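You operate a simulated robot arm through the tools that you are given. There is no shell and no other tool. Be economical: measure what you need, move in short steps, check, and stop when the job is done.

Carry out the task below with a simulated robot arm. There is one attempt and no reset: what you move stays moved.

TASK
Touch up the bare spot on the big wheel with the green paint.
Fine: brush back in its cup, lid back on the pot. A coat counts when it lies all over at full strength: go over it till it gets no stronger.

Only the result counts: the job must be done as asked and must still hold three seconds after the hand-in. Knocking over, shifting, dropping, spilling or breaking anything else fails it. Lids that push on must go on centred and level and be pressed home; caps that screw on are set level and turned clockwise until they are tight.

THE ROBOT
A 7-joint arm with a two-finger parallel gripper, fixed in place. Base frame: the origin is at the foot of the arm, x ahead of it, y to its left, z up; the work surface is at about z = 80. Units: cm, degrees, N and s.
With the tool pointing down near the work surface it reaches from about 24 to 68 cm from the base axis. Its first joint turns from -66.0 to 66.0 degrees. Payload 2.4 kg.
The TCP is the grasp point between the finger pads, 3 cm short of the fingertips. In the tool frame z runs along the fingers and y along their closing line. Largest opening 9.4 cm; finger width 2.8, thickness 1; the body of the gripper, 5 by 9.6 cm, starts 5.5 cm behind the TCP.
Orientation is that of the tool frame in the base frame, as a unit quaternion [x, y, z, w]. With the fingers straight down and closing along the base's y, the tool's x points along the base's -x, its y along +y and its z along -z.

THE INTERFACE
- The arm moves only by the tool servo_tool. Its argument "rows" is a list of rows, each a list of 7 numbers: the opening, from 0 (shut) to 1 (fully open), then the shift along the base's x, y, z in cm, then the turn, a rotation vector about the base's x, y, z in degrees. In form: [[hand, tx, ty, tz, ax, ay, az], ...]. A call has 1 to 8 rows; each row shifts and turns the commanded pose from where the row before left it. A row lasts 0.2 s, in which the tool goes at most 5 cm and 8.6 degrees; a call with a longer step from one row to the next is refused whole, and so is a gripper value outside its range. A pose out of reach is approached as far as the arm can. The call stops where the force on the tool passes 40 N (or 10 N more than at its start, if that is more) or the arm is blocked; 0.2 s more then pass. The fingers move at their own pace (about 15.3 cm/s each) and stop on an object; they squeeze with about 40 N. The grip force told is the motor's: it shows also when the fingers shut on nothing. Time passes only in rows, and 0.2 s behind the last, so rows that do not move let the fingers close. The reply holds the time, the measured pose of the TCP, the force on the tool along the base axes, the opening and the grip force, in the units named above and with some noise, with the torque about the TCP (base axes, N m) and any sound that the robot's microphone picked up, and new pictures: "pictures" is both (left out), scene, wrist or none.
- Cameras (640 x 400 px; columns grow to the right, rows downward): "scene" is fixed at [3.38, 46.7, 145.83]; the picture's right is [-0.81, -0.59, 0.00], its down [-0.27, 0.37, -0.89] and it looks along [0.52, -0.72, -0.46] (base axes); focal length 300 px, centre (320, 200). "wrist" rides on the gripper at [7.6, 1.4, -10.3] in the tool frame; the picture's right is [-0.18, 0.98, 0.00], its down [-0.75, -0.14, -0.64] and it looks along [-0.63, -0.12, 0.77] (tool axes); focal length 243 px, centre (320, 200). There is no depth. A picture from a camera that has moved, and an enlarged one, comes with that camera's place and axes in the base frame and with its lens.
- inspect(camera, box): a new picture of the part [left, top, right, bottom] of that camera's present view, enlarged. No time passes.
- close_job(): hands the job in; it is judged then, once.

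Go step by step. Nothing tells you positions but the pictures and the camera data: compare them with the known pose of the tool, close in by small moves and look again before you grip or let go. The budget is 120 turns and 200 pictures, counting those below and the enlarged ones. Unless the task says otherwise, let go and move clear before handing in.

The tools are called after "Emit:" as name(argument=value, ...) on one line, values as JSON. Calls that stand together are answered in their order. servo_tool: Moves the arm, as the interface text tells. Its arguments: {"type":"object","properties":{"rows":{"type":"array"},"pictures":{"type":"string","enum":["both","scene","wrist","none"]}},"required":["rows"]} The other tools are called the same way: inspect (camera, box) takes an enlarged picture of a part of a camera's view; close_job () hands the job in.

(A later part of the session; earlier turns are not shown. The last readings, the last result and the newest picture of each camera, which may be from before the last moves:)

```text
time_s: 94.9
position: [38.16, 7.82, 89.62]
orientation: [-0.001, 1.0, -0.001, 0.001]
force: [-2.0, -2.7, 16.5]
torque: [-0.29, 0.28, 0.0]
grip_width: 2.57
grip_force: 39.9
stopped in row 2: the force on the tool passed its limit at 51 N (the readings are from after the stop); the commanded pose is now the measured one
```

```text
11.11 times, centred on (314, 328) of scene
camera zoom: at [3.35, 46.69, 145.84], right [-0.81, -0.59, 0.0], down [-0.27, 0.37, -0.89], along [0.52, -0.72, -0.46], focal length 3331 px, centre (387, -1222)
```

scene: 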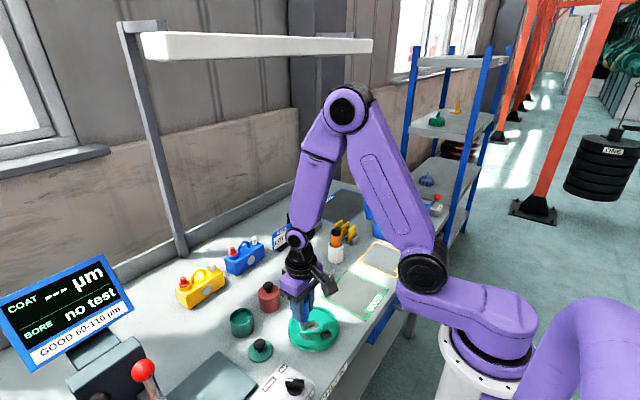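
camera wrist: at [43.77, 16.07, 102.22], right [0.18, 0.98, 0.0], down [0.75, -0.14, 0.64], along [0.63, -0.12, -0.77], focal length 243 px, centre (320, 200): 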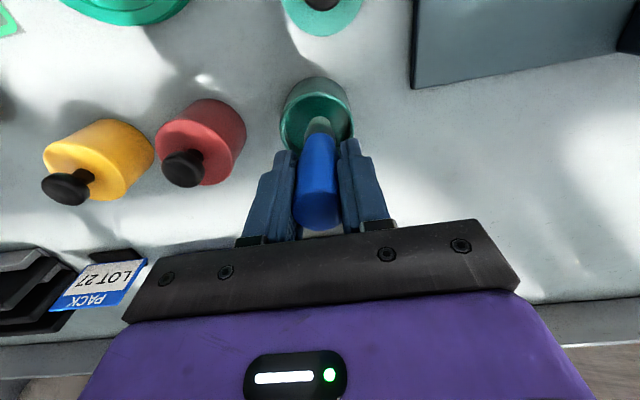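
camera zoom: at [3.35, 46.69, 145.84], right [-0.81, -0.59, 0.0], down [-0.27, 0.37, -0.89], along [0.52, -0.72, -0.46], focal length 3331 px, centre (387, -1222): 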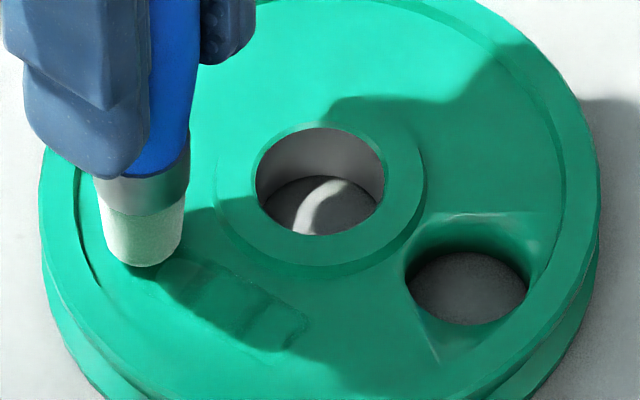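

Emit:
servo_tool(rows=[[0, 0, 0, 1.0, 0, 0, 0], [0, 2.0, 0, 2.4, 0, 0, 0], [0, 0, 0, 0, 0, 0, 0]], pictures="none")

Emit:
inspect(camera="wrist", box=[305, 35, 345, 90])

Emit:
inspect(camera="scene", box=[280, 300, 340, 346])

```text
time_s: 95.7
position: [40.4, 7.66, 92.91]
orientation: [-0.001, 1.0, -0.001, 0.001]
force: [0.3, 0.4, 0.1]
torque: [0.02, 0.03, -0.03]
grip_width: 2.57
grip_force: 39.9
```

```text
7.27 times, centred on (325, 62) of wrist
camera zoom: at [32.74, 9.02, 103.06], right [0.18, 0.98, 0.0], down [0.75, -0.14, 0.64], along [0.63, -0.12, -0.77], focal length 1764 px, centre (284, 1200)
```

zoom: 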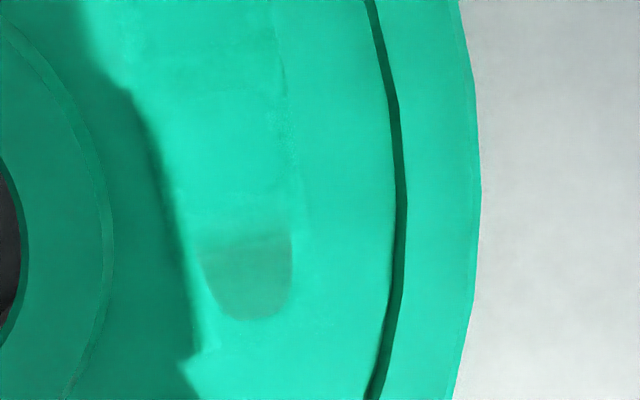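

```text
8.70 times, centred on (310, 323) of scene
camera zoom: at [3.38, 46.7, 145.83], right [-0.81, -0.59, 0.0], down [-0.27, 0.37, -0.89], along [0.52, -0.72, -0.46], focal length 2607 px, centre (407, -870)
```

zoom: 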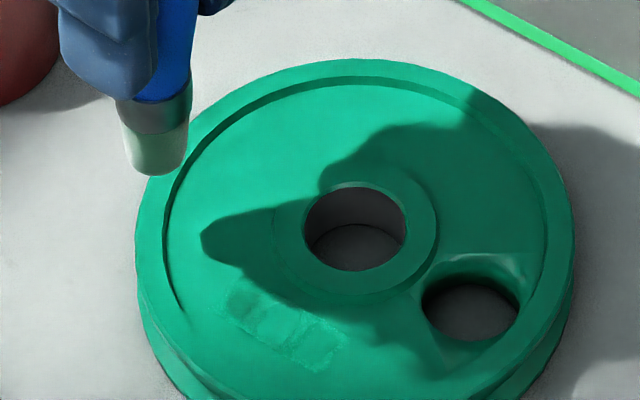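

This end still needs paint and the brush is spent; sliding contact seems to matter too. I reload, then use short light strokes.

Emit:
servo_tool(rows=[[0, 0, 0, 3.5, 0, 0, 0], [0, 3.65, 2.2, 0, 0, 0, 0], [0, 3.65, 2.2, 0, 0, 0, 0], [0, 3.65, 2.2, 0, 0, 0, 0], [0, 0, 0, -2.5, 0, 0, 0], [0, 0, 0, -2.3, 0, 0, 0], [0, 0, 0, -0.35, 0, 0, 0]], pictures="none")

Emit:
servo_tool(rows=[[0, 0, 0, -0.1, 0, 0, 0]], pictures="none")

Emit:
servo_tool(rows=[[0, 0, 0, -0.05, 0, 0, 0]], pictures="none")

```text
time_s: 97.3
position: [51.14, 14.63, 91.34]
orientation: [-0.001, 1.0, 0.0, 0.001]
force: [0.3, -1.1, 0.2]
torque: [0.03, -0.02, -0.01]
grip_width: 2.58
grip_force: 39.5
```

```text
time_s: 97.7
position: [50.93, 14.6, 91.2]
orientation: [-0.001, 1.0, 0.0, 0.0]
force: [-0.8, 0.3, 3.2]
torque: [0.1, 0.12, 0.0]
grip_width: 2.59
grip_force: 40.1
```

```text
time_s: 98.1
position: [51.07, 14.66, 91.18]
orientation: [-0.001, 1.0, 0.0, 0.002]
force: [-3.6, -1.5, 14.2]
torque: [-0.13, 0.37, 0.0]
grip_width: 2.56
grip_force: 39.6
```

Emit:
servo_tool(rows=[[0, 0, 0, 0, 0, 0, 0], [0, 0, 0, 0, 0, 0, 0], [0, 0, 0, 0, 0, 0, 0], [0, 0, 0, 0, 0, 0, 0], [0, 0, 0, 0, 0, 0, 0], [0, 0, 0, 0.5, 0, 0, 0], [0, 0, 0, 2, 0, 0, 0], [0, 0, 0, 2, 0, 0, 0]], pictures="none")

Emit:
inspect(camera="scene", box=[215, 265, 285, 335])

Emit:
servo_tool(rows=[[0, -3.4, -1.71, 0, 0, 0, 0], [0, -3.4, -1.71, 0, 0, 0, 0], [0, -3.4, -1.71, 0, 0, 0, 0], [0, -3.4, -1.71, 0, 0, 0, 0], [0, 0, 0, -2.5, 0, 0, 0], [0, 0, 0, -2.8, 0, 0, 0], [0, 0, 0, -0.4, 0, 0, 0]], pictures="none")

Emit:
inspect(camera="scene", box=[280, 300, 340, 346])

```text
time_s: 99.9
position: [51.06, 14.59, 95.8]
orientation: [-0.001, 1.0, -0.001, 0.0]
force: [-0.3, 0.4, 0.2]
torque: [0.01, 0.03, 0.03]
grip_width: 2.57
grip_force: 39.8
```

```text
5.71 times, centred on (250, 300) of scene
camera zoom: at [3.38, 46.7, 145.83], right [-0.81, -0.59, 0.0], down [-0.27, 0.37, -0.89], along [0.52, -0.72, -0.46], focal length 1713 px, centre (720, -371)
```

zoom: 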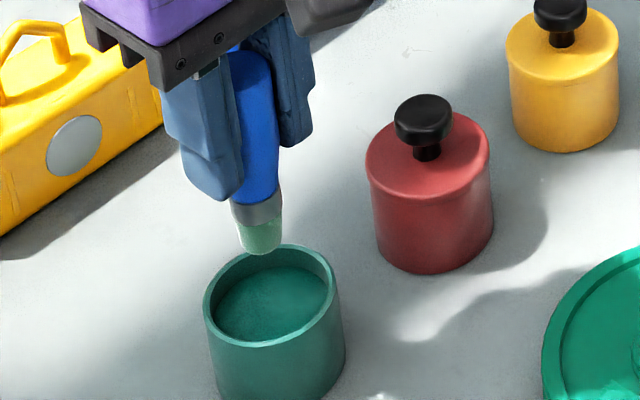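

```text
time_s: 101.5
position: [37.64, 7.28, 90.1]
orientation: [-0.001, 1.0, -0.001, 0.001]
force: [-0.4, 0.1, 0.8]
torque: [0.0, 0.01, -0.04]
grip_width: 2.54
grip_force: 40.0
```

```text
8.70 times, centred on (310, 323) of scene
camera zoom: at [3.38, 46.7, 145.83], right [-0.81, -0.59, 0.0], down [-0.27, 0.37, -0.89], along [0.52, -0.72, -0.46], focal length 2607 px, centre (407, -870)
```

zoom: 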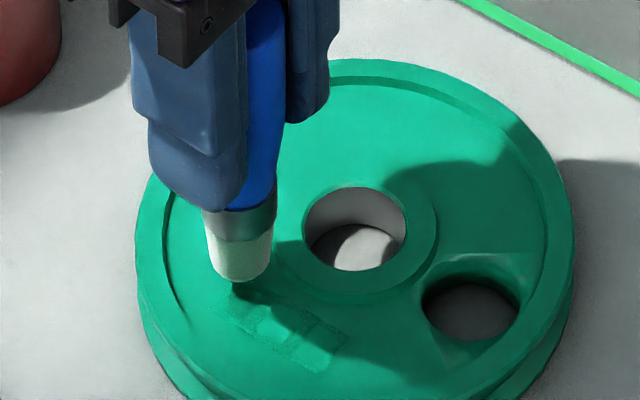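

The brush is loaded but sits a bit low in y; target is (37.35, 7.8). I shift and creep to contact.

Emit:
servo_tool(rows=[[0, -0.25, 0.5, -0.2, 0, 0, 0], [0, 0, 0, -0.12, 0, 0, 0]], pictures="none")

Emit:
servo_tool(rows=[[0, 0, 0, -0.06, 0, 0, 0]], pictures="none")

Emit:
servo_tool(rows=[[0, 0, 0, -0.04, 0, 0, 0]], pictures="none")

```text
time_s: 102.1
position: [37.26, 7.9, 89.64]
orientation: [-0.001, 1.0, 0.0, 0.001]
force: [-0.1, -1.1, -0.8]
torque: [0.02, 0.0, -0.05]
grip_width: 2.57
grip_force: 40.3
```

```text
time_s: 102.5
position: [37.32, 7.98, 89.61]
orientation: [-0.001, 1.0, 0.001, 0.001]
force: [-0.4, 0.0, -0.8]
torque: [-0.01, 0.0, 0.03]
grip_width: 2.56
grip_force: 40.0
```

```text
time_s: 102.9
position: [37.22, 8.07, 89.49]
orientation: [-0.001, 1.0, 0.0, 0.001]
force: [-1.3, -0.1, 3.5]
torque: [0.03, 0.13, 0.03]
grip_width: 2.52
grip_force: 40.1
```

Light contact. Short strokes around the patch.

Emit:
servo_tool(rows=[[0, 0, -0.2, -0.015, 0, 0, 0], [0, 0.3, 0, -0.005, 0, 0, 0], [0, 0.3, 0, 0, 0, 0, 0], [0, -0.3, 0, 0, 0, 0, 0], [0, -0.3, 0, 0, 0, 0, 0], [0, 0.3, 0, 0, 0, 0, 0]], pictures="none")

Emit:
inspect(camera="scene", box=[280, 300, 340, 346])

```text
time_s: 103.5
position: [37.39, 7.99, 89.51]
orientation: [-0.003, 1.0, -0.001, -0.001]
force: [-2.9, -0.6, 14.8]
torque: [-0.17, 0.28, -0.01]
grip_width: 2.58
grip_force: 39.3
stopped in row 3: the force on the tool passed its limit at 43 N (the readings are from after the stop); the commanded pose is now the measured one
```

```text
8.70 times, centred on (310, 323) of scene
camera zoom: at [3.35, 46.69, 145.83], right [-0.81, -0.59, 0.0], down [-0.27, 0.37, -0.89], along [0.52, -0.72, -0.46], focal length 2607 px, centre (407, -870)
```

zoom: 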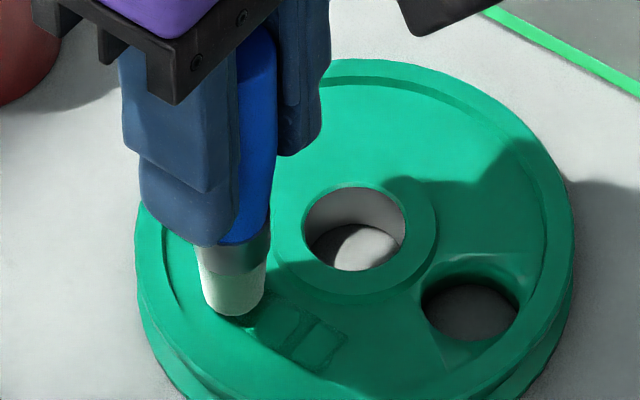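

I dwell here at ~15 N without dragging, then lift and check the effect.

Emit:
servo_tool(rows=[[0, 0, 0, 0, 0, 0, 0], [0, 0, 0, 0, 0, 0, 0], [0, 0, 0, 0, 0, 0, 0], [0, 0, 0, 0, 0, 0, 0], [0, 0, 0, 0, 0, 0, 0], [0, 0, 0, 1.0, 0, 0, 0], [0, 2.7, 0, 2.4, 0, 0, 0], [0, 0, 0, 0, 0, 0, 0]], pictures="none")

Emit:
inspect(camera="wrist", box=[305, 35, 345, 90])

Emit:
inspect(camera="scene", box=[280, 300, 340, 346])

```text
time_s: 105.3
position: [40.12, 8.03, 93.01]
orientation: [-0.002, 1.0, -0.002, 0.0]
force: [-0.1, 0.6, -0.3]
torque: [0.0, -0.01, 0.01]
grip_width: 2.56
grip_force: 40.2
```

```text
7.27 times, centred on (325, 62) of wrist
camera zoom: at [32.52, 9.31, 103.25], right [0.18, 0.98, 0.0], down [0.76, -0.14, 0.64], along [0.63, -0.12, -0.77], focal length 1764 px, centre (284, 1200)
```

zoom: 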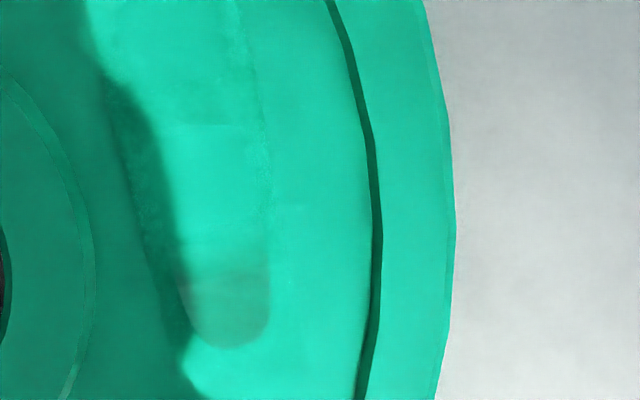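

```text
8.70 times, centred on (310, 323) of scene
camera zoom: at [3.38, 46.7, 145.83], right [-0.81, -0.59, 0.0], down [-0.27, 0.37, -0.89], along [0.52, -0.72, -0.46], focal length 2607 px, centre (407, -870)
```

zoom: 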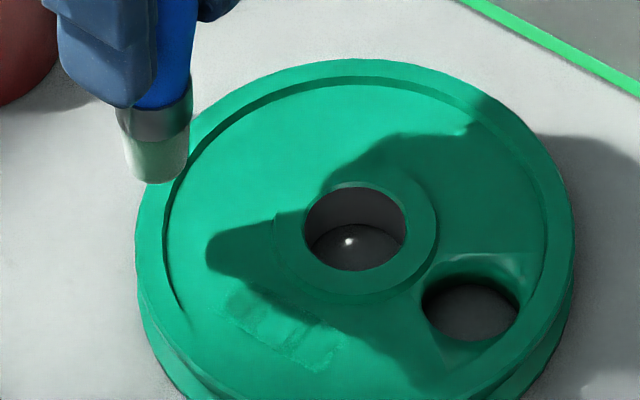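

Improved: only the very end of the spot is still a bit thin. I dab again slightly further out, x≈37.7.

Emit:
servo_tool(rows=[[0, -1.2, -0.2, -1.0, 0, 0, 0], [0, -1.2, 0, -1.4, 0, 0, 0], [0, 0, 0, -0.85, 0, 0, 0], [0, 0, 0, -0.08, 0, 0, 0]], pictures="none")

Emit:
servo_tool(rows=[[0, 0, 0, -0.04, 0, 0, 0]], pictures="none")

Emit:
servo_tool(rows=[[0, 0, 0, -0.03, 0, 0, 0]], pictures="none")

```text
time_s: 106.3
position: [37.63, 7.79, 89.6]
orientation: [-0.002, 1.0, -0.001, 0.0]
force: [-0.4, -0.5, -0.3]
torque: [-0.01, -0.03, 0.02]
grip_width: 2.57
grip_force: 39.9
```

```text
time_s: 106.7
position: [37.77, 7.78, 89.62]
orientation: [-0.002, 1.0, -0.001, -0.001]
force: [-0.7, 0.7, 0.0]
torque: [-0.04, 0.02, -0.02]
grip_width: 2.58
grip_force: 40.3
```

```text
time_s: 107.1
position: [37.82, 7.82, 89.58]
orientation: [-0.003, 1.0, 0.0, 0.001]
force: [-0.2, -0.4, 6.3]
torque: [-0.07, 0.09, 0.01]
grip_width: 2.57
grip_force: 40.0
```

Emit:
servo_tool(rows=[[0, 0, 0, -0.01, 0, 0, 0], [0, 0, 0, 0, 0, 0, 0], [0, 0, 0, 0, 0, 0, 0], [0, 0, 0, 0, 0, 0, 0], [0, -0.1, 0, 0.15, 0, 0, 0], [0, -0.1, 0, -0.15, 0, 0, 0], [0, 0, 0, 0, 0, 0, 0], [0, 0, 0, 0, 0, 0, 0]], pictures="none")

Emit:
servo_tool(rows=[[0, 0, 0, 0, 0, 0, 0], [0, 0, 0, 0, 0, 0, 0], [0, 0, 0, 0, 0, 0, 0], [0, 0, 0, 1.0, 0, 0, 0], [0, 2.6, 0, 2.4, 0, 0, 0], [0, 0, 0, 0, 0, 0, 0]], pictures="none")

Emit:
inspect(camera="wrist", box=[305, 35, 345, 90])

Emit:
inspect(camera="scene", box=[280, 300, 340, 346])

```text
time_s: 108.9
position: [37.45, 7.66, 89.54]
orientation: [-0.003, 1.0, -0.001, 0.0]
force: [0.1, -4.5, 25.5]
torque: [-0.35, 0.01, 0.01]
grip_width: 2.56
grip_force: 39.9
```

```text
time_s: 110.3
position: [40.34, 7.65, 93.04]
orientation: [-0.003, 1.0, -0.002, -0.001]
force: [0.2, -0.3, -0.6]
torque: [0.01, 0.02, 0.03]
grip_width: 2.54
grip_force: 39.9
```

```text
7.27 times, centred on (325, 62) of wrist
camera zoom: at [32.62, 9.13, 103.11], right [0.18, 0.98, 0.0], down [0.76, -0.14, 0.64], along [0.63, -0.12, -0.77], focal length 1764 px, centre (284, 1200)
```

zoom: 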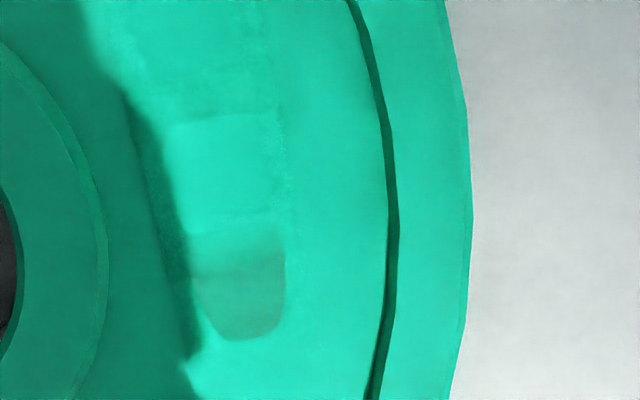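

```text
8.70 times, centred on (310, 323) of scene
camera zoom: at [3.38, 46.7, 145.83], right [-0.81, -0.59, 0.0], down [-0.27, 0.37, -0.89], along [0.52, -0.72, -0.46], focal length 2607 px, centre (407, -870)
```

zoom: 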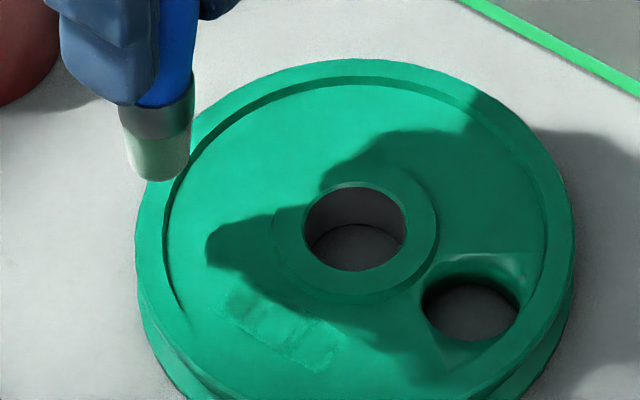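

Dabbing adds little; sliding is what deposits. I'll stroke in −x (tip trailing, stable) starting beyond the spot's +x end.

Emit:
servo_tool(rows=[[0, -0.7, 0.1, -1.0, 0, 0, 0], [0, -0.7, 0, -1.4, 0, 0, 0], [0, 0, 0, -0.85, 0, 0, 0], [0, 0, 0, -0.1, 0, 0, 0]], pictures="none")

Emit:
servo_tool(rows=[[0, 0, 0, -0.05, 0, 0, 0]], pictures="none")

Emit:
servo_tool(rows=[[0, 0, 0, -0.03, 0, 0, 0]], pictures="none")

```text
time_s: 111.3
position: [38.68, 7.89, 89.56]
orientation: [-0.003, 1.0, -0.001, -0.002]
force: [-1.0, -2.7, 11.2]
torque: [-0.2, 0.15, 0.03]
grip_width: 2.58
grip_force: 40.3
```

```text
time_s: 111.7
position: [38.76, 7.83, 89.58]
orientation: [-0.002, 1.0, -0.001, 0.0]
force: [1.2, 0.4, 6.4]
torque: [0.06, 0.02, 0.01]
grip_width: 2.56
grip_force: 40.0
```

```text
time_s: 112.1
position: [38.75, 7.85, 89.61]
orientation: [-0.002, 1.0, -0.002, 0.001]
force: [-0.3, -4.3, 16.6]
torque: [-0.42, -0.01, 0.0]
grip_width: 2.55
grip_force: 39.7
```

Emit:
servo_tool(rows=[[0, -0.35, 0, 0.01, 0, 0, 0], [0, -0.35, 0, 0.005, 0, 0, 0], [0, -0.35, 0, 0.01, 0, 0, 0], [0, -0.35, 0, 0.005, 0, 0, 0], [0, -0.35, 0, 0.01, 0, 0, 0], [0, -0.35, 0, 0.005, 0, 0, 0]], pictures="none")

```text
time_s: 113.5
position: [36.81, 7.98, 89.61]
orientation: [-0.003, 1.0, 0.0, 0.001]
force: [8.4, 1.4, 19.9]
torque: [0.19, -0.65, -0.02]
grip_width: 2.55
grip_force: 40.0
```

Smooth stroke. I lift and check.

Emit:
servo_tool(rows=[[0, 0, 0, 0.6, 0, 0, 0], [0, 1.7, -0.1, 2.9, 0, 0, 0], [0, 1.7, 0, 0, 0, 0, 0], [0, 0, 0, 0, 0, 0, 0]], pictures="none")

Emit:
inspect(camera="wrist", box=[305, 35, 345, 90])

Emit:
inspect(camera="scene", box=[280, 300, 340, 346])

```text
time_s: 114.5
position: [39.97, 7.66, 92.98]
orientation: [-0.003, 1.0, -0.001, -0.002]
force: [-0.1, 0.0, -0.9]
torque: [0.01, -0.02, 0.04]
grip_width: 2.54
grip_force: 40.2
```

```text
7.27 times, centred on (325, 62) of wrist
camera zoom: at [32.42, 9.04, 103.18], right [0.18, 0.98, 0.0], down [0.76, -0.14, 0.64], along [0.63, -0.12, -0.77], focal length 1764 px, centre (284, 1200)
```

zoom: 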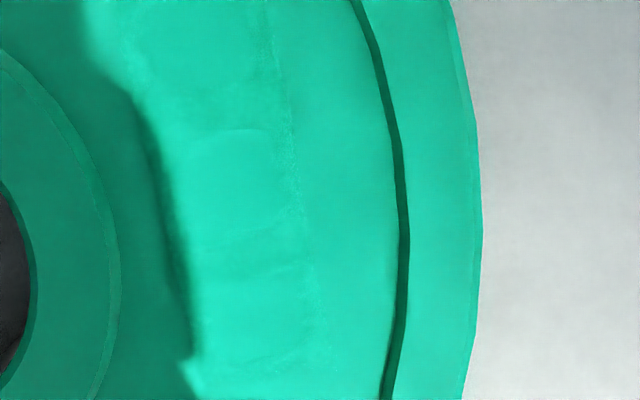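

```text
8.70 times, centred on (310, 323) of scene
camera zoom: at [3.38, 46.7, 145.83], right [-0.81, -0.59, 0.0], down [-0.27, 0.37, -0.89], along [0.52, -0.72, -0.46], focal length 2607 px, centre (407, -870)
```

zoom: 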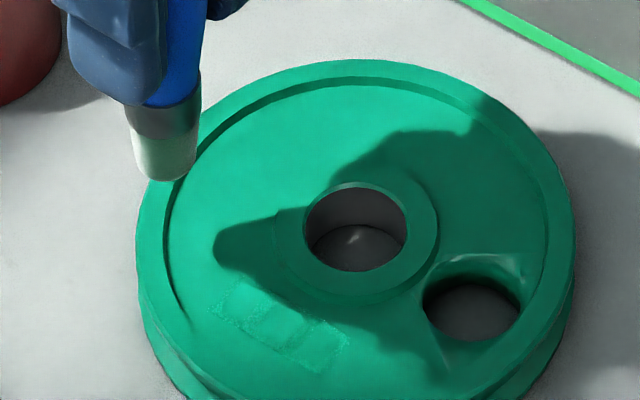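

The end is now fully green. I check the remaining part of the spot from this view.

Emit:
inspect(camera="wrist", box=[295, 0, 345, 60])

Emit:
inspect(camera="scene", box=[296, 328, 318, 344])

```text
6.67 times, centred on (320, 30) of wrist
camera zoom: at [32.42, 9.04, 103.18], right [0.18, 0.98, 0.0], down [0.76, -0.14, 0.64], along [0.63, -0.12, -0.77], focal length 1618 px, centre (320, 1333)
```

zoom: 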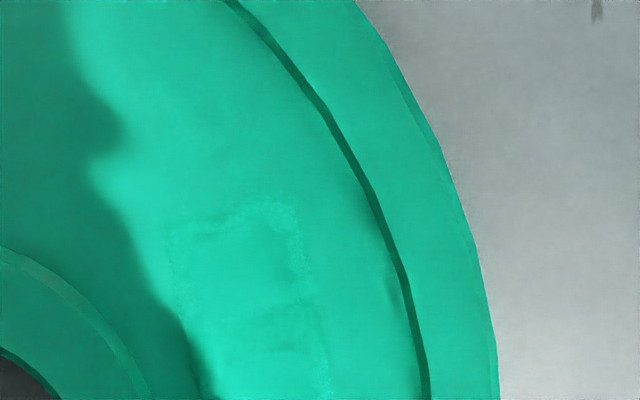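

```text
16.00 times, centred on (307, 336) of scene
camera zoom: at [3.38, 46.7, 145.83], right [-0.81, -0.59, 0.0], down [-0.27, 0.37, -0.89], along [0.52, -0.72, -0.46], focal length 4797 px, centre (528, -1976)
```

zoom: 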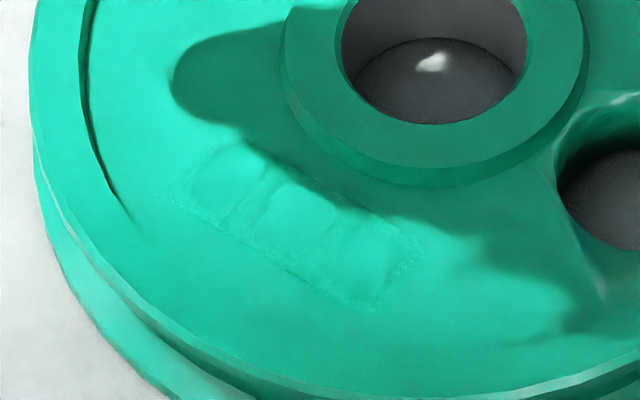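

The coat looks uniform. For full strength I do one more reload and a full-length light pass.

Emit:
servo_tool(rows=[[0, 0, 0, 3.5, 0, 0, 0], [0, 3.73, 2.25, 0, 0, 0, 0], [0, 3.73, 2.25, 0, 0, 0, 0], [0, 3.73, 2.25, 0, 0, 0, 0], [0, 0, 0, -2.5, 0, 0, 0], [0, 0, 0, -2.3, 0, 0, 0], [0, 0, 0, -0.4, 0, 0, 0]], pictures="none")

Emit:
servo_tool(rows=[[0, 0, 0, -0.08, 0, 0, 0]], pictures="none")

Emit:
servo_tool(rows=[[0, 0, 0, -0.04, 0, 0, 0]], pictures="none")

```text
time_s: 116.1
position: [51.37, 14.43, 91.25]
orientation: [-0.002, 1.0, -0.001, -0.001]
force: [-0.1, 0.9, -0.7]
torque: [-0.03, 0.0, -0.02]
grip_width: 2.57
grip_force: 40.4
```

```text
time_s: 116.5
position: [51.24, 14.47, 91.09]
orientation: [-0.003, 1.0, -0.001, -0.001]
force: [0.9, 0.7, 0.2]
torque: [0.02, 0.02, 0.0]
grip_width: 2.56
grip_force: 40.4
```

```text
time_s: 116.9
position: [51.25, 14.56, 91.19]
orientation: [-0.003, 1.0, -0.001, 0.0]
force: [0.4, 0.9, 1.6]
torque: [0.07, -0.06, -0.04]
grip_width: 2.56
grip_force: 40.7
```

Emit:
servo_tool(rows=[[0, 0, 0, -0.03, 0, 0, 0], [0, 0, 0, 0, 0, 0, 0], [0, 0, 0, 0, 0, 0, 0], [0, 0, 0, 0, 0, 0, 0], [0, 0, 0, 0, 0, 0, 0], [0, 0, 0, 0.5, 0, 0, 0], [0, 0, 0, 2, 0, 0, 0], [0, 0, 0, 2, 0, 0, 0]], pictures="none")

Emit:
servo_tool(rows=[[0, -4.17, -2.25, 0, 0, 0, 0], [0, -4.17, -2.25, 0, 0, 0, 0], [0, -4.17, -2.25, 0, 0, 0, 0], [0, 0, 0, -2.5, 0, 0, 0], [0, 0, 0, -2.8, 0, 0, 0], [0, 0, 0, -0.5, 0, 0, 0]], pictures="none")

```text
time_s: 118.7
position: [50.99, 14.5, 95.58]
orientation: [-0.002, 1.0, -0.001, -0.001]
force: [-0.8, 0.4, 0.2]
torque: [-0.04, 0.0, -0.02]
grip_width: 2.58
grip_force: 40.4
```

```text
time_s: 120.1
position: [38.72, 7.69, 89.88]
orientation: [-0.003, 1.0, -0.001, -0.001]
force: [-0.3, -0.7, -0.5]
torque: [-0.04, -0.01, -0.02]
grip_width: 2.55
grip_force: 39.7
```

Emit:
servo_tool(rows=[[0, 0, 0, -0.15, 0, 0, 0], [0, 0, 0, -0.05, 0, 0, 0]], pictures="none")

Emit:
servo_tool(rows=[[0, 0, 0, -0.05, 0, 0, 0]], pictures="none")

Emit:
servo_tool(rows=[[0, 0, 0, -0.04, 0, 0, 0]], pictures="none")

```text
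time_s: 120.7
position: [38.6, 7.67, 89.63]
orientation: [-0.003, 1.0, -0.001, -0.002]
force: [0.2, 0.3, -0.3]
torque: [0.04, 0.0, 0.01]
grip_width: 2.58
grip_force: 39.9
```

```text
time_s: 121.1
position: [38.65, 7.66, 89.65]
orientation: [-0.003, 1.0, -0.001, -0.001]
force: [0.4, -0.3, 0.1]
torque: [0.01, -0.02, 0.01]
grip_width: 2.58
grip_force: 40.1
```

```text
time_s: 121.5
position: [38.69, 7.62, 89.71]
orientation: [-0.003, 1.0, -0.001, -0.001]
force: [-0.3, 0.0, -1.3]
torque: [-0.01, 0.01, 0.02]
grip_width: 2.54
grip_force: 40.2
```

Emit:
servo_tool(rows=[[0, 0, 0.08, -0.04, 0, 0, 0]], pictures="none")

Emit:
servo_tool(rows=[[0, 0, 0, -0.03, 0, 0, 0]], pictures="none")

```text
time_s: 121.9
position: [38.6, 7.73, 89.66]
orientation: [-0.002, 1.0, -0.001, 0.0]
force: [-1.5, -5.7, 14.8]
torque: [-0.43, 0.14, 0.0]
grip_width: 2.55
grip_force: 40.0
```

```text
time_s: 122.3
position: [38.63, 7.78, 89.56]
orientation: [-0.003, 1.0, -0.001, 0.0]
force: [-3.7, -4.5, 30.2]
torque: [-0.34, 0.34, 0.0]
grip_width: 2.56
grip_force: 39.8
```

Emit:
servo_tool(rows=[[0, -0.35, 0, 0.03, 0, 0, 0], [0, -0.35, 0, 0.005, 0, 0, 0], [0, -0.35, 0, 0.005, 0, 0, 0], [0, -0.35, 0, 0.005, 0, 0, 0], [0, -0.35, 0, 0.01, 0, 0, 0]], pictures="none")

```text
time_s: 123.5
position: [36.84, 7.98, 89.65]
orientation: [-0.002, 1.0, -0.001, -0.003]
force: [0.1, -0.1, -0.6]
torque: [-0.03, 0.04, 0.06]
grip_width: 2.56
grip_force: 39.8
```

Contact was lost by the end; I regain it lightly and continue the pass toward −x.

Emit:
servo_tool(rows=[[0, 0, -0.15, -0.03, 0, 0, 0]], pictures="none")

Emit:
servo_tool(rows=[[0, 0, 0, -0.02, 0, 0, 0]], pictures="none")

```text
time_s: 123.9
position: [36.91, 7.93, 89.61]
orientation: [-0.002, 1.0, -0.001, -0.002]
force: [0.7, -0.4, 0.4]
torque: [0.01, 0.0, 0.02]
grip_width: 2.57
grip_force: 40.1
```

```text
time_s: 124.3
position: [36.85, 7.67, 89.57]
orientation: [-0.003, 1.0, -0.001, 0.0]
force: [0.0, -0.5, -0.2]
torque: [-0.02, -0.03, 0.01]
grip_width: 2.55
grip_force: 40.2
```

Emit:
servo_tool(rows=[[0, 0.3, 0, -0.025, 0, 0, 0]], pictures="none")

Emit:
servo_tool(rows=[[0, 0.1, 0, -0.02, 0, 0, 0]], pictures="none")

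```text
time_s: 124.7
position: [37.12, 7.79, 89.56]
orientation: [-0.004, 1.0, -0.001, -0.003]
force: [-8.3, 4.0, 21.2]
torque: [0.33, 0.68, 0.04]
grip_width: 2.55
grip_force: 40.3
```

```text
time_s: 125.1
position: [37.31, 7.68, 89.63]
orientation: [-0.003, 1.0, -0.001, 0.0]
force: [-1.0, 1.7, 5.8]
torque: [0.2, 0.21, -0.04]
grip_width: 2.57
grip_force: 40.0
```

Emit:
servo_tool(rows=[[0, -0.35, 0, 0, 0, 0, 0], [0, -0.35, 0, 0.003, 0, 0, 0], [0, -0.35, 0, 0.003, 0, 0, 0], [0, -0.35, 0, 0.003, 0, 0, 0]], pictures="none")

```text
time_s: 126.1
position: [36.0, 7.64, 89.6]
orientation: [-0.002, 1.0, -0.001, -0.001]
force: [-0.5, -0.2, 0.4]
torque: [0.03, 0.03, 0.03]
grip_width: 2.54
grip_force: 40.4
```

Emit:
servo_tool(rows=[[0, 0, 0, -0.03, 0, 0, 0]], pictures="none")

Emit:
servo_tool(rows=[[0, -0.1, 0, -0.02, 0, 0, 0]], pictures="none")

```text
time_s: 126.5
position: [35.96, 7.62, 89.53]
orientation: [-0.003, 1.0, -0.001, 0.0]
force: [0.0, 0.0, -0.2]
torque: [0.02, -0.04, -0.02]
grip_width: 2.56
grip_force: 40.2
```

```text
time_s: 126.9
position: [35.87, 7.64, 89.58]
orientation: [-0.002, 1.0, 0.001, 0.001]
force: [2.4, -2.8, 6.1]
torque: [-0.16, -0.14, -0.03]
grip_width: 2.55
grip_force: 40.6
```

Emit:
servo_tool(rows=[[0, -0.3, 0, -0.005, 0, 0, 0], [0, -0.3, 0, 0.003, 0, 0, 0], [0, -0.3, 0, 0.003, 0, 0, 0], [0, -0.2, 0, 0.003, 0, 0, 0]], pictures="none")

Emit:
servo_tool(rows=[[0, 0, 0, 0.6, 0, 0, 0], [0, 2.5, 0, 2.9, 0, 0, 0], [0, 2.7, 0, 0, 0, 0, 0], [0, 0, 0, 0, 0, 0, 0]], pictures="none")

Emit:
inspect(camera="wrist", box=[290, 20, 350, 95])

Emit:
inspect(camera="scene", box=[280, 300, 340, 346])

```text
time_s: 127.7
position: [35.42, 7.77, 89.59]
orientation: [-0.002, 1.0, 0.001, 0.007]
force: [-1.2, 0.9, 11.3]
torque: [0.13, 0.14, 0.03]
grip_width: 2.57
grip_force: 39.9
stopped in row 3: the force on the tool passed its limit at 42 N (the readings are from after the stop); the commanded pose is now the measured one
```

```text
time_s: 128.7
position: [40.78, 7.64, 93.3]
orientation: [-0.003, 1.0, 0.0, 0.006]
force: [0.6, 0.5, -1.6]
torque: [-0.04, 0.02, 0.02]
grip_width: 2.56
grip_force: 39.6
```

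```text
5.33 times, centred on (320, 58) of wrist
camera zoom: at [33.02, 8.99, 103.24], right [0.18, 0.98, 0.0], down [0.75, -0.14, 0.65], along [0.64, -0.11, -0.76], focal length 1294 px, centre (320, 960)
```

zoom: 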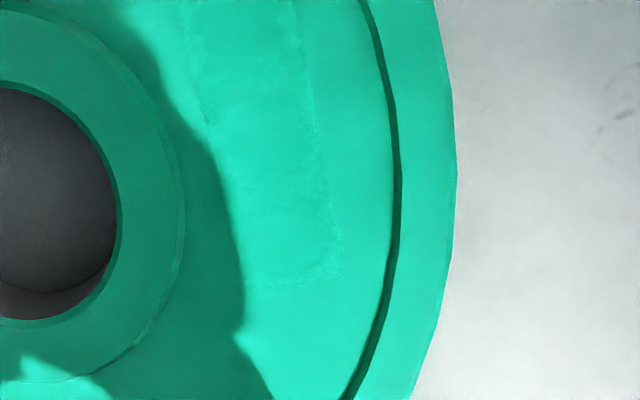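

```text
8.70 times, centred on (310, 323) of scene
camera zoom: at [3.38, 46.7, 145.83], right [-0.81, -0.59, 0.0], down [-0.27, 0.37, -0.89], along [0.52, -0.72, -0.46], focal length 2607 px, centre (407, -870)
```

zoom: 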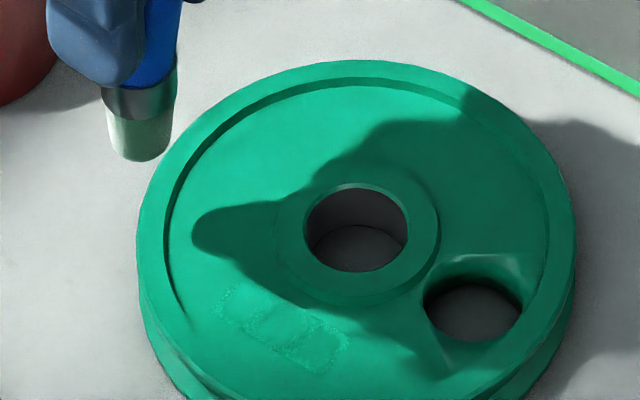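

The whole spot is evenly coated. Now I return the brush: straighten, raise, and carry it over the cup.

Emit:
servo_tool(rows=[[0, 0, 0, 3, 0, 0.7, 0], [0, 0, 0, 2, 0, 0, 0], [0, 0.88, -4.48, 0, 0, 0, 0], [0, 0.88, -4.48, 0, 0, 0, 0], [0, 0.88, -4.48, 0, 0, 0, 0], [0, 0.88, -4.48, 0, 0, 0, 0], [0, 0.88, -4.48, 0, 0, 0, 0], [0, 0, 0, 0, 0, 0, 0]])

Emit:
inspect(camera="wrist", box=[260, 60, 380, 180])

Emit:
inspect(camera="scene", box=[290, 205, 370, 295])

```text
time_s: 130.5
position: [44.96, -14.79, 97.66]
orientation: [-0.003, 1.0, 0.002, 0.0]
force: [0.3, 0.5, -0.6]
torque: [0.03, -0.01, -0.04]
grip_width: 2.54
grip_force: 40.3
camera wrist: at [37.42, -13.63, 107.91], right [0.18, 0.98, 0.0], down [0.75, -0.14, 0.64], along [0.63, -0.11, -0.77], focal length 243 px, centre (320, 200)
```

scene: 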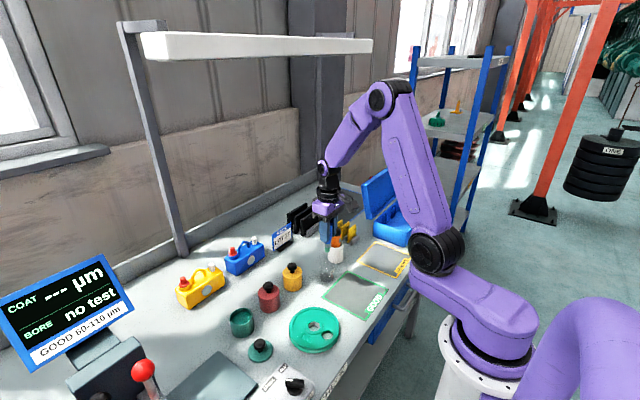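
wrist: 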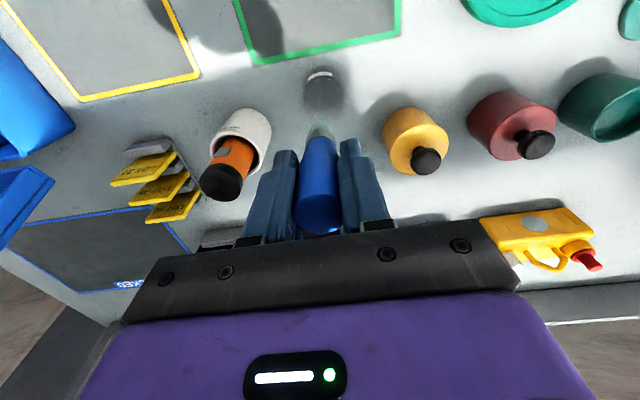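

```text
3.33 times, centred on (320, 120) of wrist
camera zoom: at [37.42, -13.63, 107.91], right [0.18, 0.98, 0.0], down [0.75, -0.14, 0.64], along [0.63, -0.11, -0.77], focal length 809 px, centre (320, 467)
```

zoom: 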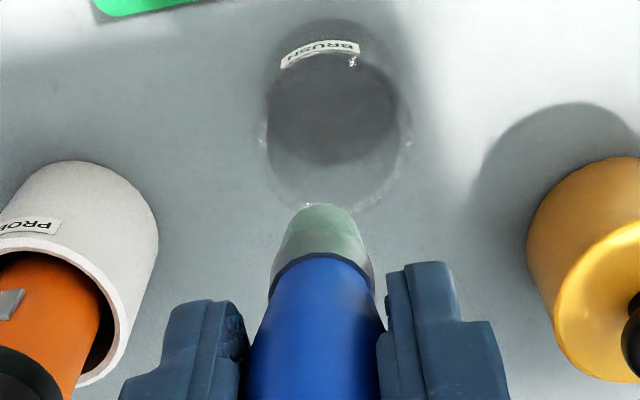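

```text
4.44 times, centred on (330, 250) of scene
camera zoom: at [3.38, 46.69, 145.83], right [-0.81, -0.59, 0.0], down [-0.27, 0.37, -0.89], along [0.52, -0.72, -0.46], focal length 1332 px, centre (276, -22)
```

zoom: 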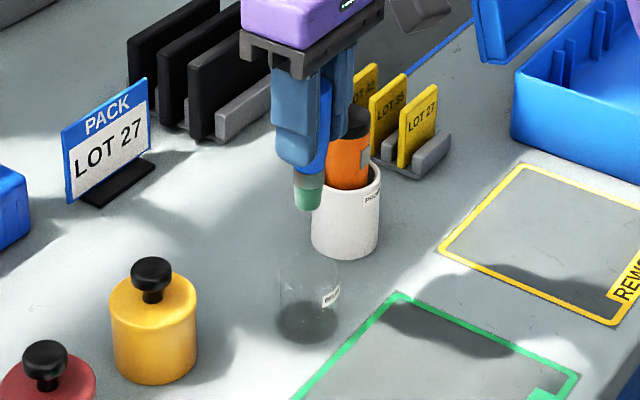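

I nudge over the cup centre (−0.2, +0.25) and lower to just above the rim to check alignment.

Emit:
servo_tool(rows=[[0, -0.2, 0.25, -1.5, 0, 0, 0], [0, 0, 0, -1.7, 0, 0, 0], [0, 0, 0, 0, 0, 0, 0]], pictures="none")

Emit:
inspect(camera="wrist", box=[260, 60, 380, 180])

Emit:
inspect(camera="scene", box=[300, 225, 360, 295])

```text
time_s: 131.3
position: [44.92, -14.68, 94.73]
orientation: [-0.002, 1.0, 0.001, -0.001]
force: [-0.9, 0.4, 0.1]
torque: [-0.02, 0.02, 0.03]
grip_width: 2.56
grip_force: 40.1
```

```text
3.33 times, centred on (320, 120) of wrist
camera zoom: at [37.33, -13.34, 104.92], right [0.18, 0.98, 0.0], down [0.75, -0.14, 0.64], along [0.63, -0.11, -0.77], focal length 809 px, centre (320, 467)
```

zoom: 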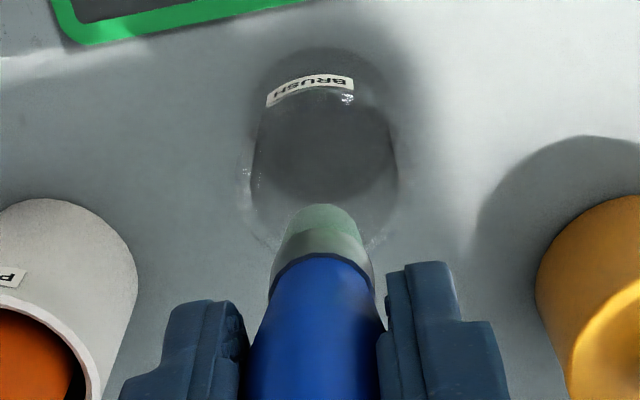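

```text
5.71 times, centred on (330, 260) of scene
camera zoom: at [3.38, 46.69, 145.83], right [-0.81, -0.59, 0.0], down [-0.27, 0.37, -0.89], along [0.52, -0.72, -0.46], focal length 1713 px, centre (263, -143)
```

zoom: 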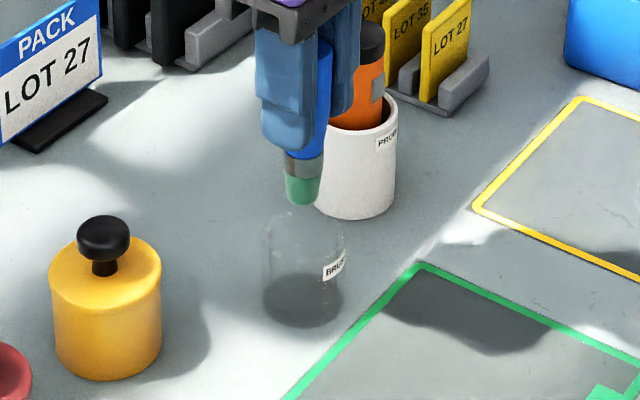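

Both views show the brush centred over the cup. I lower in.

Emit:
servo_tool(rows=[[0, 0, 0, -1.2, 0, 0, 0], [0, 0, 0, -1.5, 0, 0, 0], [0, 0, 0, -1.5, 0, 0, 0], [0, 0, 0, -1.0, 0, 0, 0], [0, 0, 0, -0.3, 0, 0, 0], [0, 0, 0, 0, 0, 0, 0]], pictures="none")

Emit:
inspect(camera="scene", box=[300, 225, 360, 295])

```text
time_s: 132.7
position: [44.96, -14.33, 89.31]
orientation: [-0.003, 1.0, 0.001, 0.0]
force: [0.2, 0.2, -1.1]
torque: [-0.01, -0.04, -0.02]
grip_width: 2.54
grip_force: 39.7
```

```text
5.71 times, centred on (330, 260) of scene
camera zoom: at [3.38, 46.7, 145.83], right [-0.81, -0.59, 0.0], down [-0.27, 0.37, -0.89], along [0.52, -0.72, -0.46], focal length 1713 px, centre (263, -143)
```

zoom: 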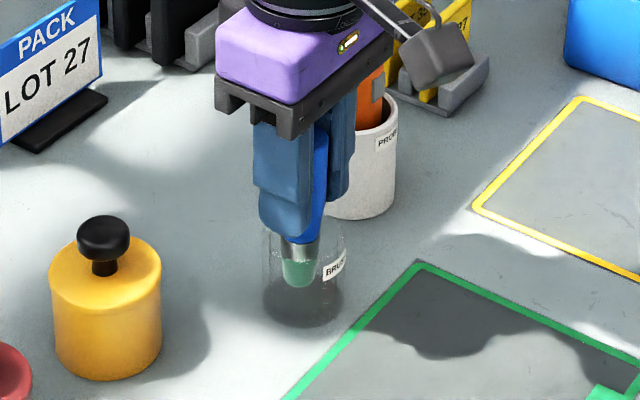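

Emit:
servo_tool(rows=[[0, 0, 0, -0.4, 0, 0, 0]], pictures="none")

Emit:
servo_tool(rows=[[0, 0, 0, -0.1, 0, 0, 0]], pictures="none")

Emit:
servo_tool(rows=[[0, 0, 0, -0.1, 0, 0, 0]], pictures="none")

```text
time_s: 133.1
position: [44.81, -14.46, 88.87]
orientation: [-0.003, 1.0, 0.001, 0.0]
force: [-0.3, 0.1, -1.0]
torque: [0.04, -0.03, 0.01]
grip_width: 2.55
grip_force: 40.0
```

```text
time_s: 133.5
position: [44.96, -14.4, 88.78]
orientation: [-0.003, 1.0, 0.001, 0.0]
force: [0.2, -1.4, -0.4]
torque: [0.02, -0.01, 0.03]
grip_width: 2.54
grip_force: 40.0
```

```text
time_s: 133.9
position: [44.88, -14.46, 88.71]
orientation: [-0.003, 1.0, 0.001, 0.0]
force: [0.0, 0.2, -1.0]
torque: [0.0, 0.0, -0.01]
grip_width: 2.56
grip_force: 40.0
```

Emit:
servo_tool(rows=[[0, 0, 0, -0.1, 0, 0, 0]], pictures="none")

Emit:
servo_tool(rows=[[0, 0, 0, -0.08, 0, 0, 0]], pictures="none")

Emit:
servo_tool(rows=[[0, 0, 0, -0.06, 0, 0, 0]], pictures="none")

Emit:
inspect(camera="scene", box=[300, 225, 360, 295])

```text
time_s: 134.3
position: [44.83, -14.35, 88.72]
orientation: [-0.003, 1.0, 0.0, 0.0]
force: [-0.8, 0.8, -0.5]
torque: [0.01, 0.03, 0.01]
grip_width: 2.53
grip_force: 40.0
```

```text
time_s: 134.7
position: [44.95, -14.48, 88.44]
orientation: [-0.003, 1.0, 0.001, 0.0]
force: [-0.3, 0.4, -1.1]
torque: [0.04, 0.02, 0.01]
grip_width: 2.54
grip_force: 40.2
```

```text
time_s: 135.1
position: [45.0, -14.47, 88.52]
orientation: [-0.003, 1.0, 0.0, 0.0]
force: [-0.2, -0.5, -0.9]
torque: [-0.02, -0.04, 0.01]
grip_width: 2.57
grip_force: 39.9
```

```text
5.71 times, centred on (330, 260) of scene
camera zoom: at [3.38, 46.69, 145.83], right [-0.81, -0.59, 0.0], down [-0.27, 0.37, -0.89], along [0.52, -0.72, -0.46], focal length 1713 px, centre (263, -143)
```

zoom: 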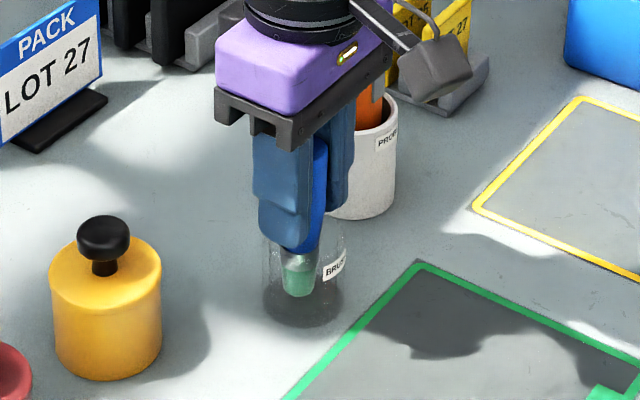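

Emit:
servo_tool(rows=[[0, 0, 0, -0.06, 0, 0, 0]], pictures="none")

Emit:
servo_tool(rows=[[0, 0, 0, -0.06, 0, 0, 0]], pictures="none")

```text
time_s: 135.5
position: [45.05, -14.53, 88.56]
orientation: [-0.003, 1.0, 0.001, 0.0]
force: [0.3, 0.2, 0.1]
torque: [0.0, 0.01, -0.01]
grip_width: 2.54
grip_force: 39.8
```

```text
time_s: 135.9
position: [45.08, -14.4, 88.42]
orientation: [-0.002, 1.0, 0.001, 0.001]
force: [-0.2, 1.8, 10.2]
torque: [0.2, 0.02, -0.03]
grip_width: 2.56
grip_force: 40.1
```

Tip rests on the cup floor. I ease off, release, and rise.

Emit:
servo_tool(rows=[[0, 0, 0, 0.02, 0, 0, 0], [0.4, 0, 0, 0, 0, 0, 0], [0.55, 0, 0, 0, 0, 0, 0], [0.6, 0, 0, 0, 0, 0, 0], [0.6, 0, 0, 0, 0, 0, 0]], pictures="wrist")

Emit:
inspect(camera="scene", box=[300, 225, 360, 295])

```text
time_s: 137.1
position: [44.77, -14.45, 88.38]
orientation: [-0.002, 1.0, 0.002, 0.0]
force: [0.2, 0.5, -0.7]
torque: [0.0, 0.0, 0.04]
grip_width: 5.64
grip_force: 0.1
camera wrist: at [37.29, -13.15, 98.59], right [0.18, 0.98, 0.0], down [0.75, -0.14, 0.64], along [0.63, -0.11, -0.77], focal length 243 px, centre (320, 200)
```

wrist: 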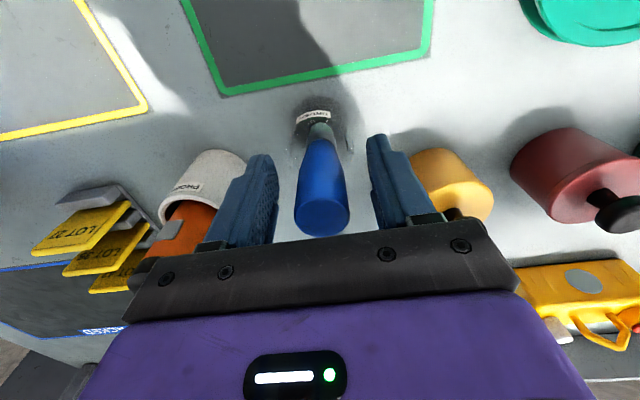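

```text
5.71 times, centred on (330, 260) of scene
camera zoom: at [3.38, 46.7, 145.83], right [-0.81, -0.59, 0.0], down [-0.27, 0.37, -0.89], along [0.52, -0.72, -0.46], focal length 1713 px, centre (263, -143)
```

zoom: 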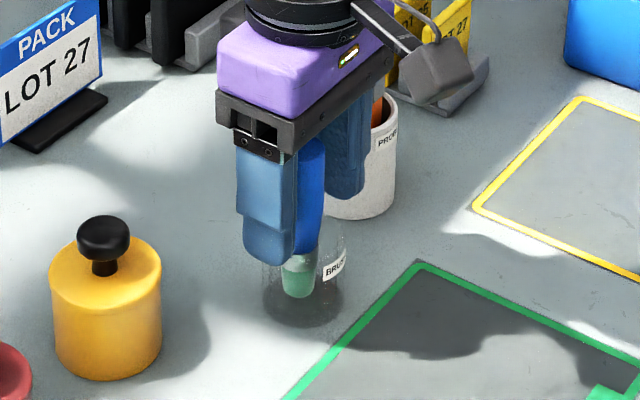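

The brush stands in its cup. I rise and travel to the lid.

Emit:
servo_tool(rows=[[0.6, 0, 0, 3, 0, 0, 0], [0.6, 0, 0, 4, 0, 0, 0], [0.6, -0.3, 4.5, 0, 0, 0, 0], [0.6, -0.3, 4.5, 0, 0, 0, 0], [0.6, -0.3, 4.5, 0, 0, 0, 0], [0.6, -0.3, 4.5, 0, 0, 0, 0], [0.6, -0.3, 4.5, 0, 0, 0, 0], [0.6, -0.3, 4.5, 0, 0, 0, 0]], pictures="none")

Emit:
servo_tool(rows=[[0.6, 0.05, 3.9, -1.5, 0, 0, 0], [0.6, 0, 0, -2.5, 0, 0, 0], [0.6, 0, 0, 0, 0, 0, 0]])

Emit:
inspect(camera="scene", box=[220, 290, 300, 370])

Emit:
inspect(camera="scene", box=[300, 225, 360, 295])

```text
time_s: 138.9
position: [42.96, 12.3, 95.41]
orientation: [-0.002, 1.0, 0.0, 0.0]
force: [0.0, 0.2, -0.8]
torque: [0.0, 0.0, -0.02]
grip_width: 5.64
grip_force: 0.2
```

```text
time_s: 139.7
position: [43.07, 16.28, 91.28]
orientation: [-0.003, 1.0, 0.001, 0.0]
force: [0.0, -0.2, -0.2]
torque: [-0.01, 0.0, -0.01]
grip_width: 5.65
grip_force: 0.1
camera wrist: at [35.42, 17.47, 101.48], right [0.18, 0.98, 0.0], down [0.75, -0.14, 0.64], along [0.63, -0.11, -0.77], focal length 243 px, centre (320, 200)
```

scene: 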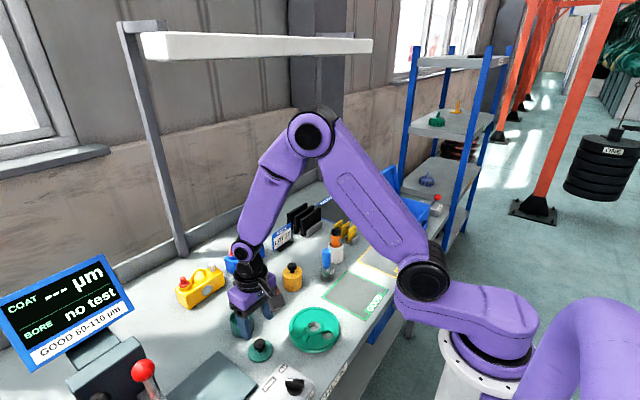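
wrist: 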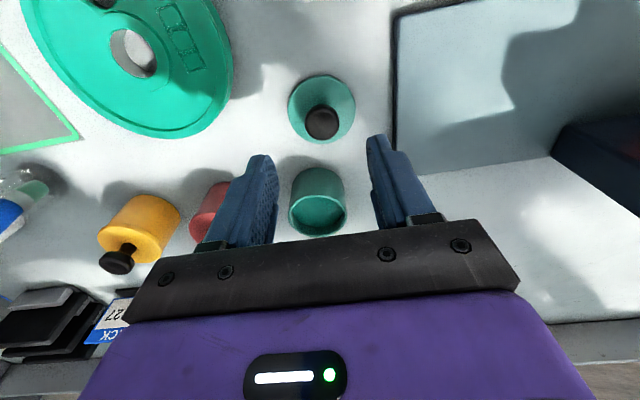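

```text
5.00 times, centred on (260, 330) of scene
camera zoom: at [3.38, 46.7, 145.83], right [-0.81, -0.59, 0.0], down [-0.27, 0.37, -0.89], along [0.52, -0.72, -0.46], focal length 1499 px, centre (620, -450)
```

zoom: 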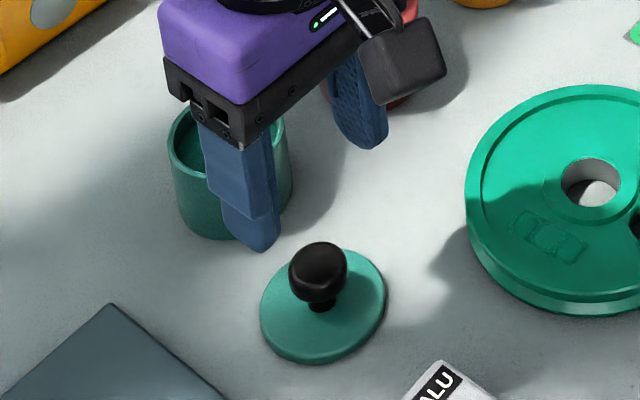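

```text
5.71 times, centred on (330, 260) of scene
camera zoom: at [3.38, 46.7, 145.83], right [-0.81, -0.59, 0.0], down [-0.27, 0.37, -0.89], along [0.52, -0.72, -0.46], focal length 1713 px, centre (263, -143)
```

zoom: 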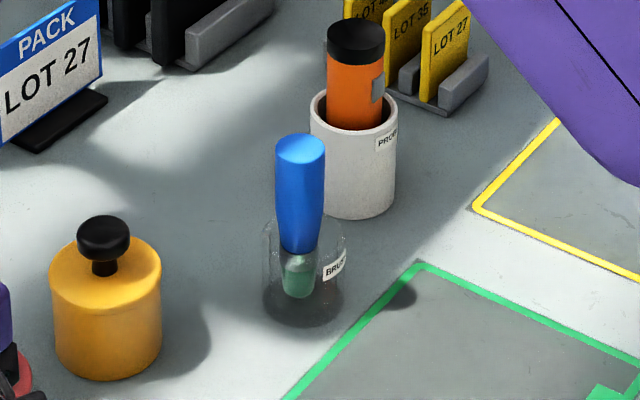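

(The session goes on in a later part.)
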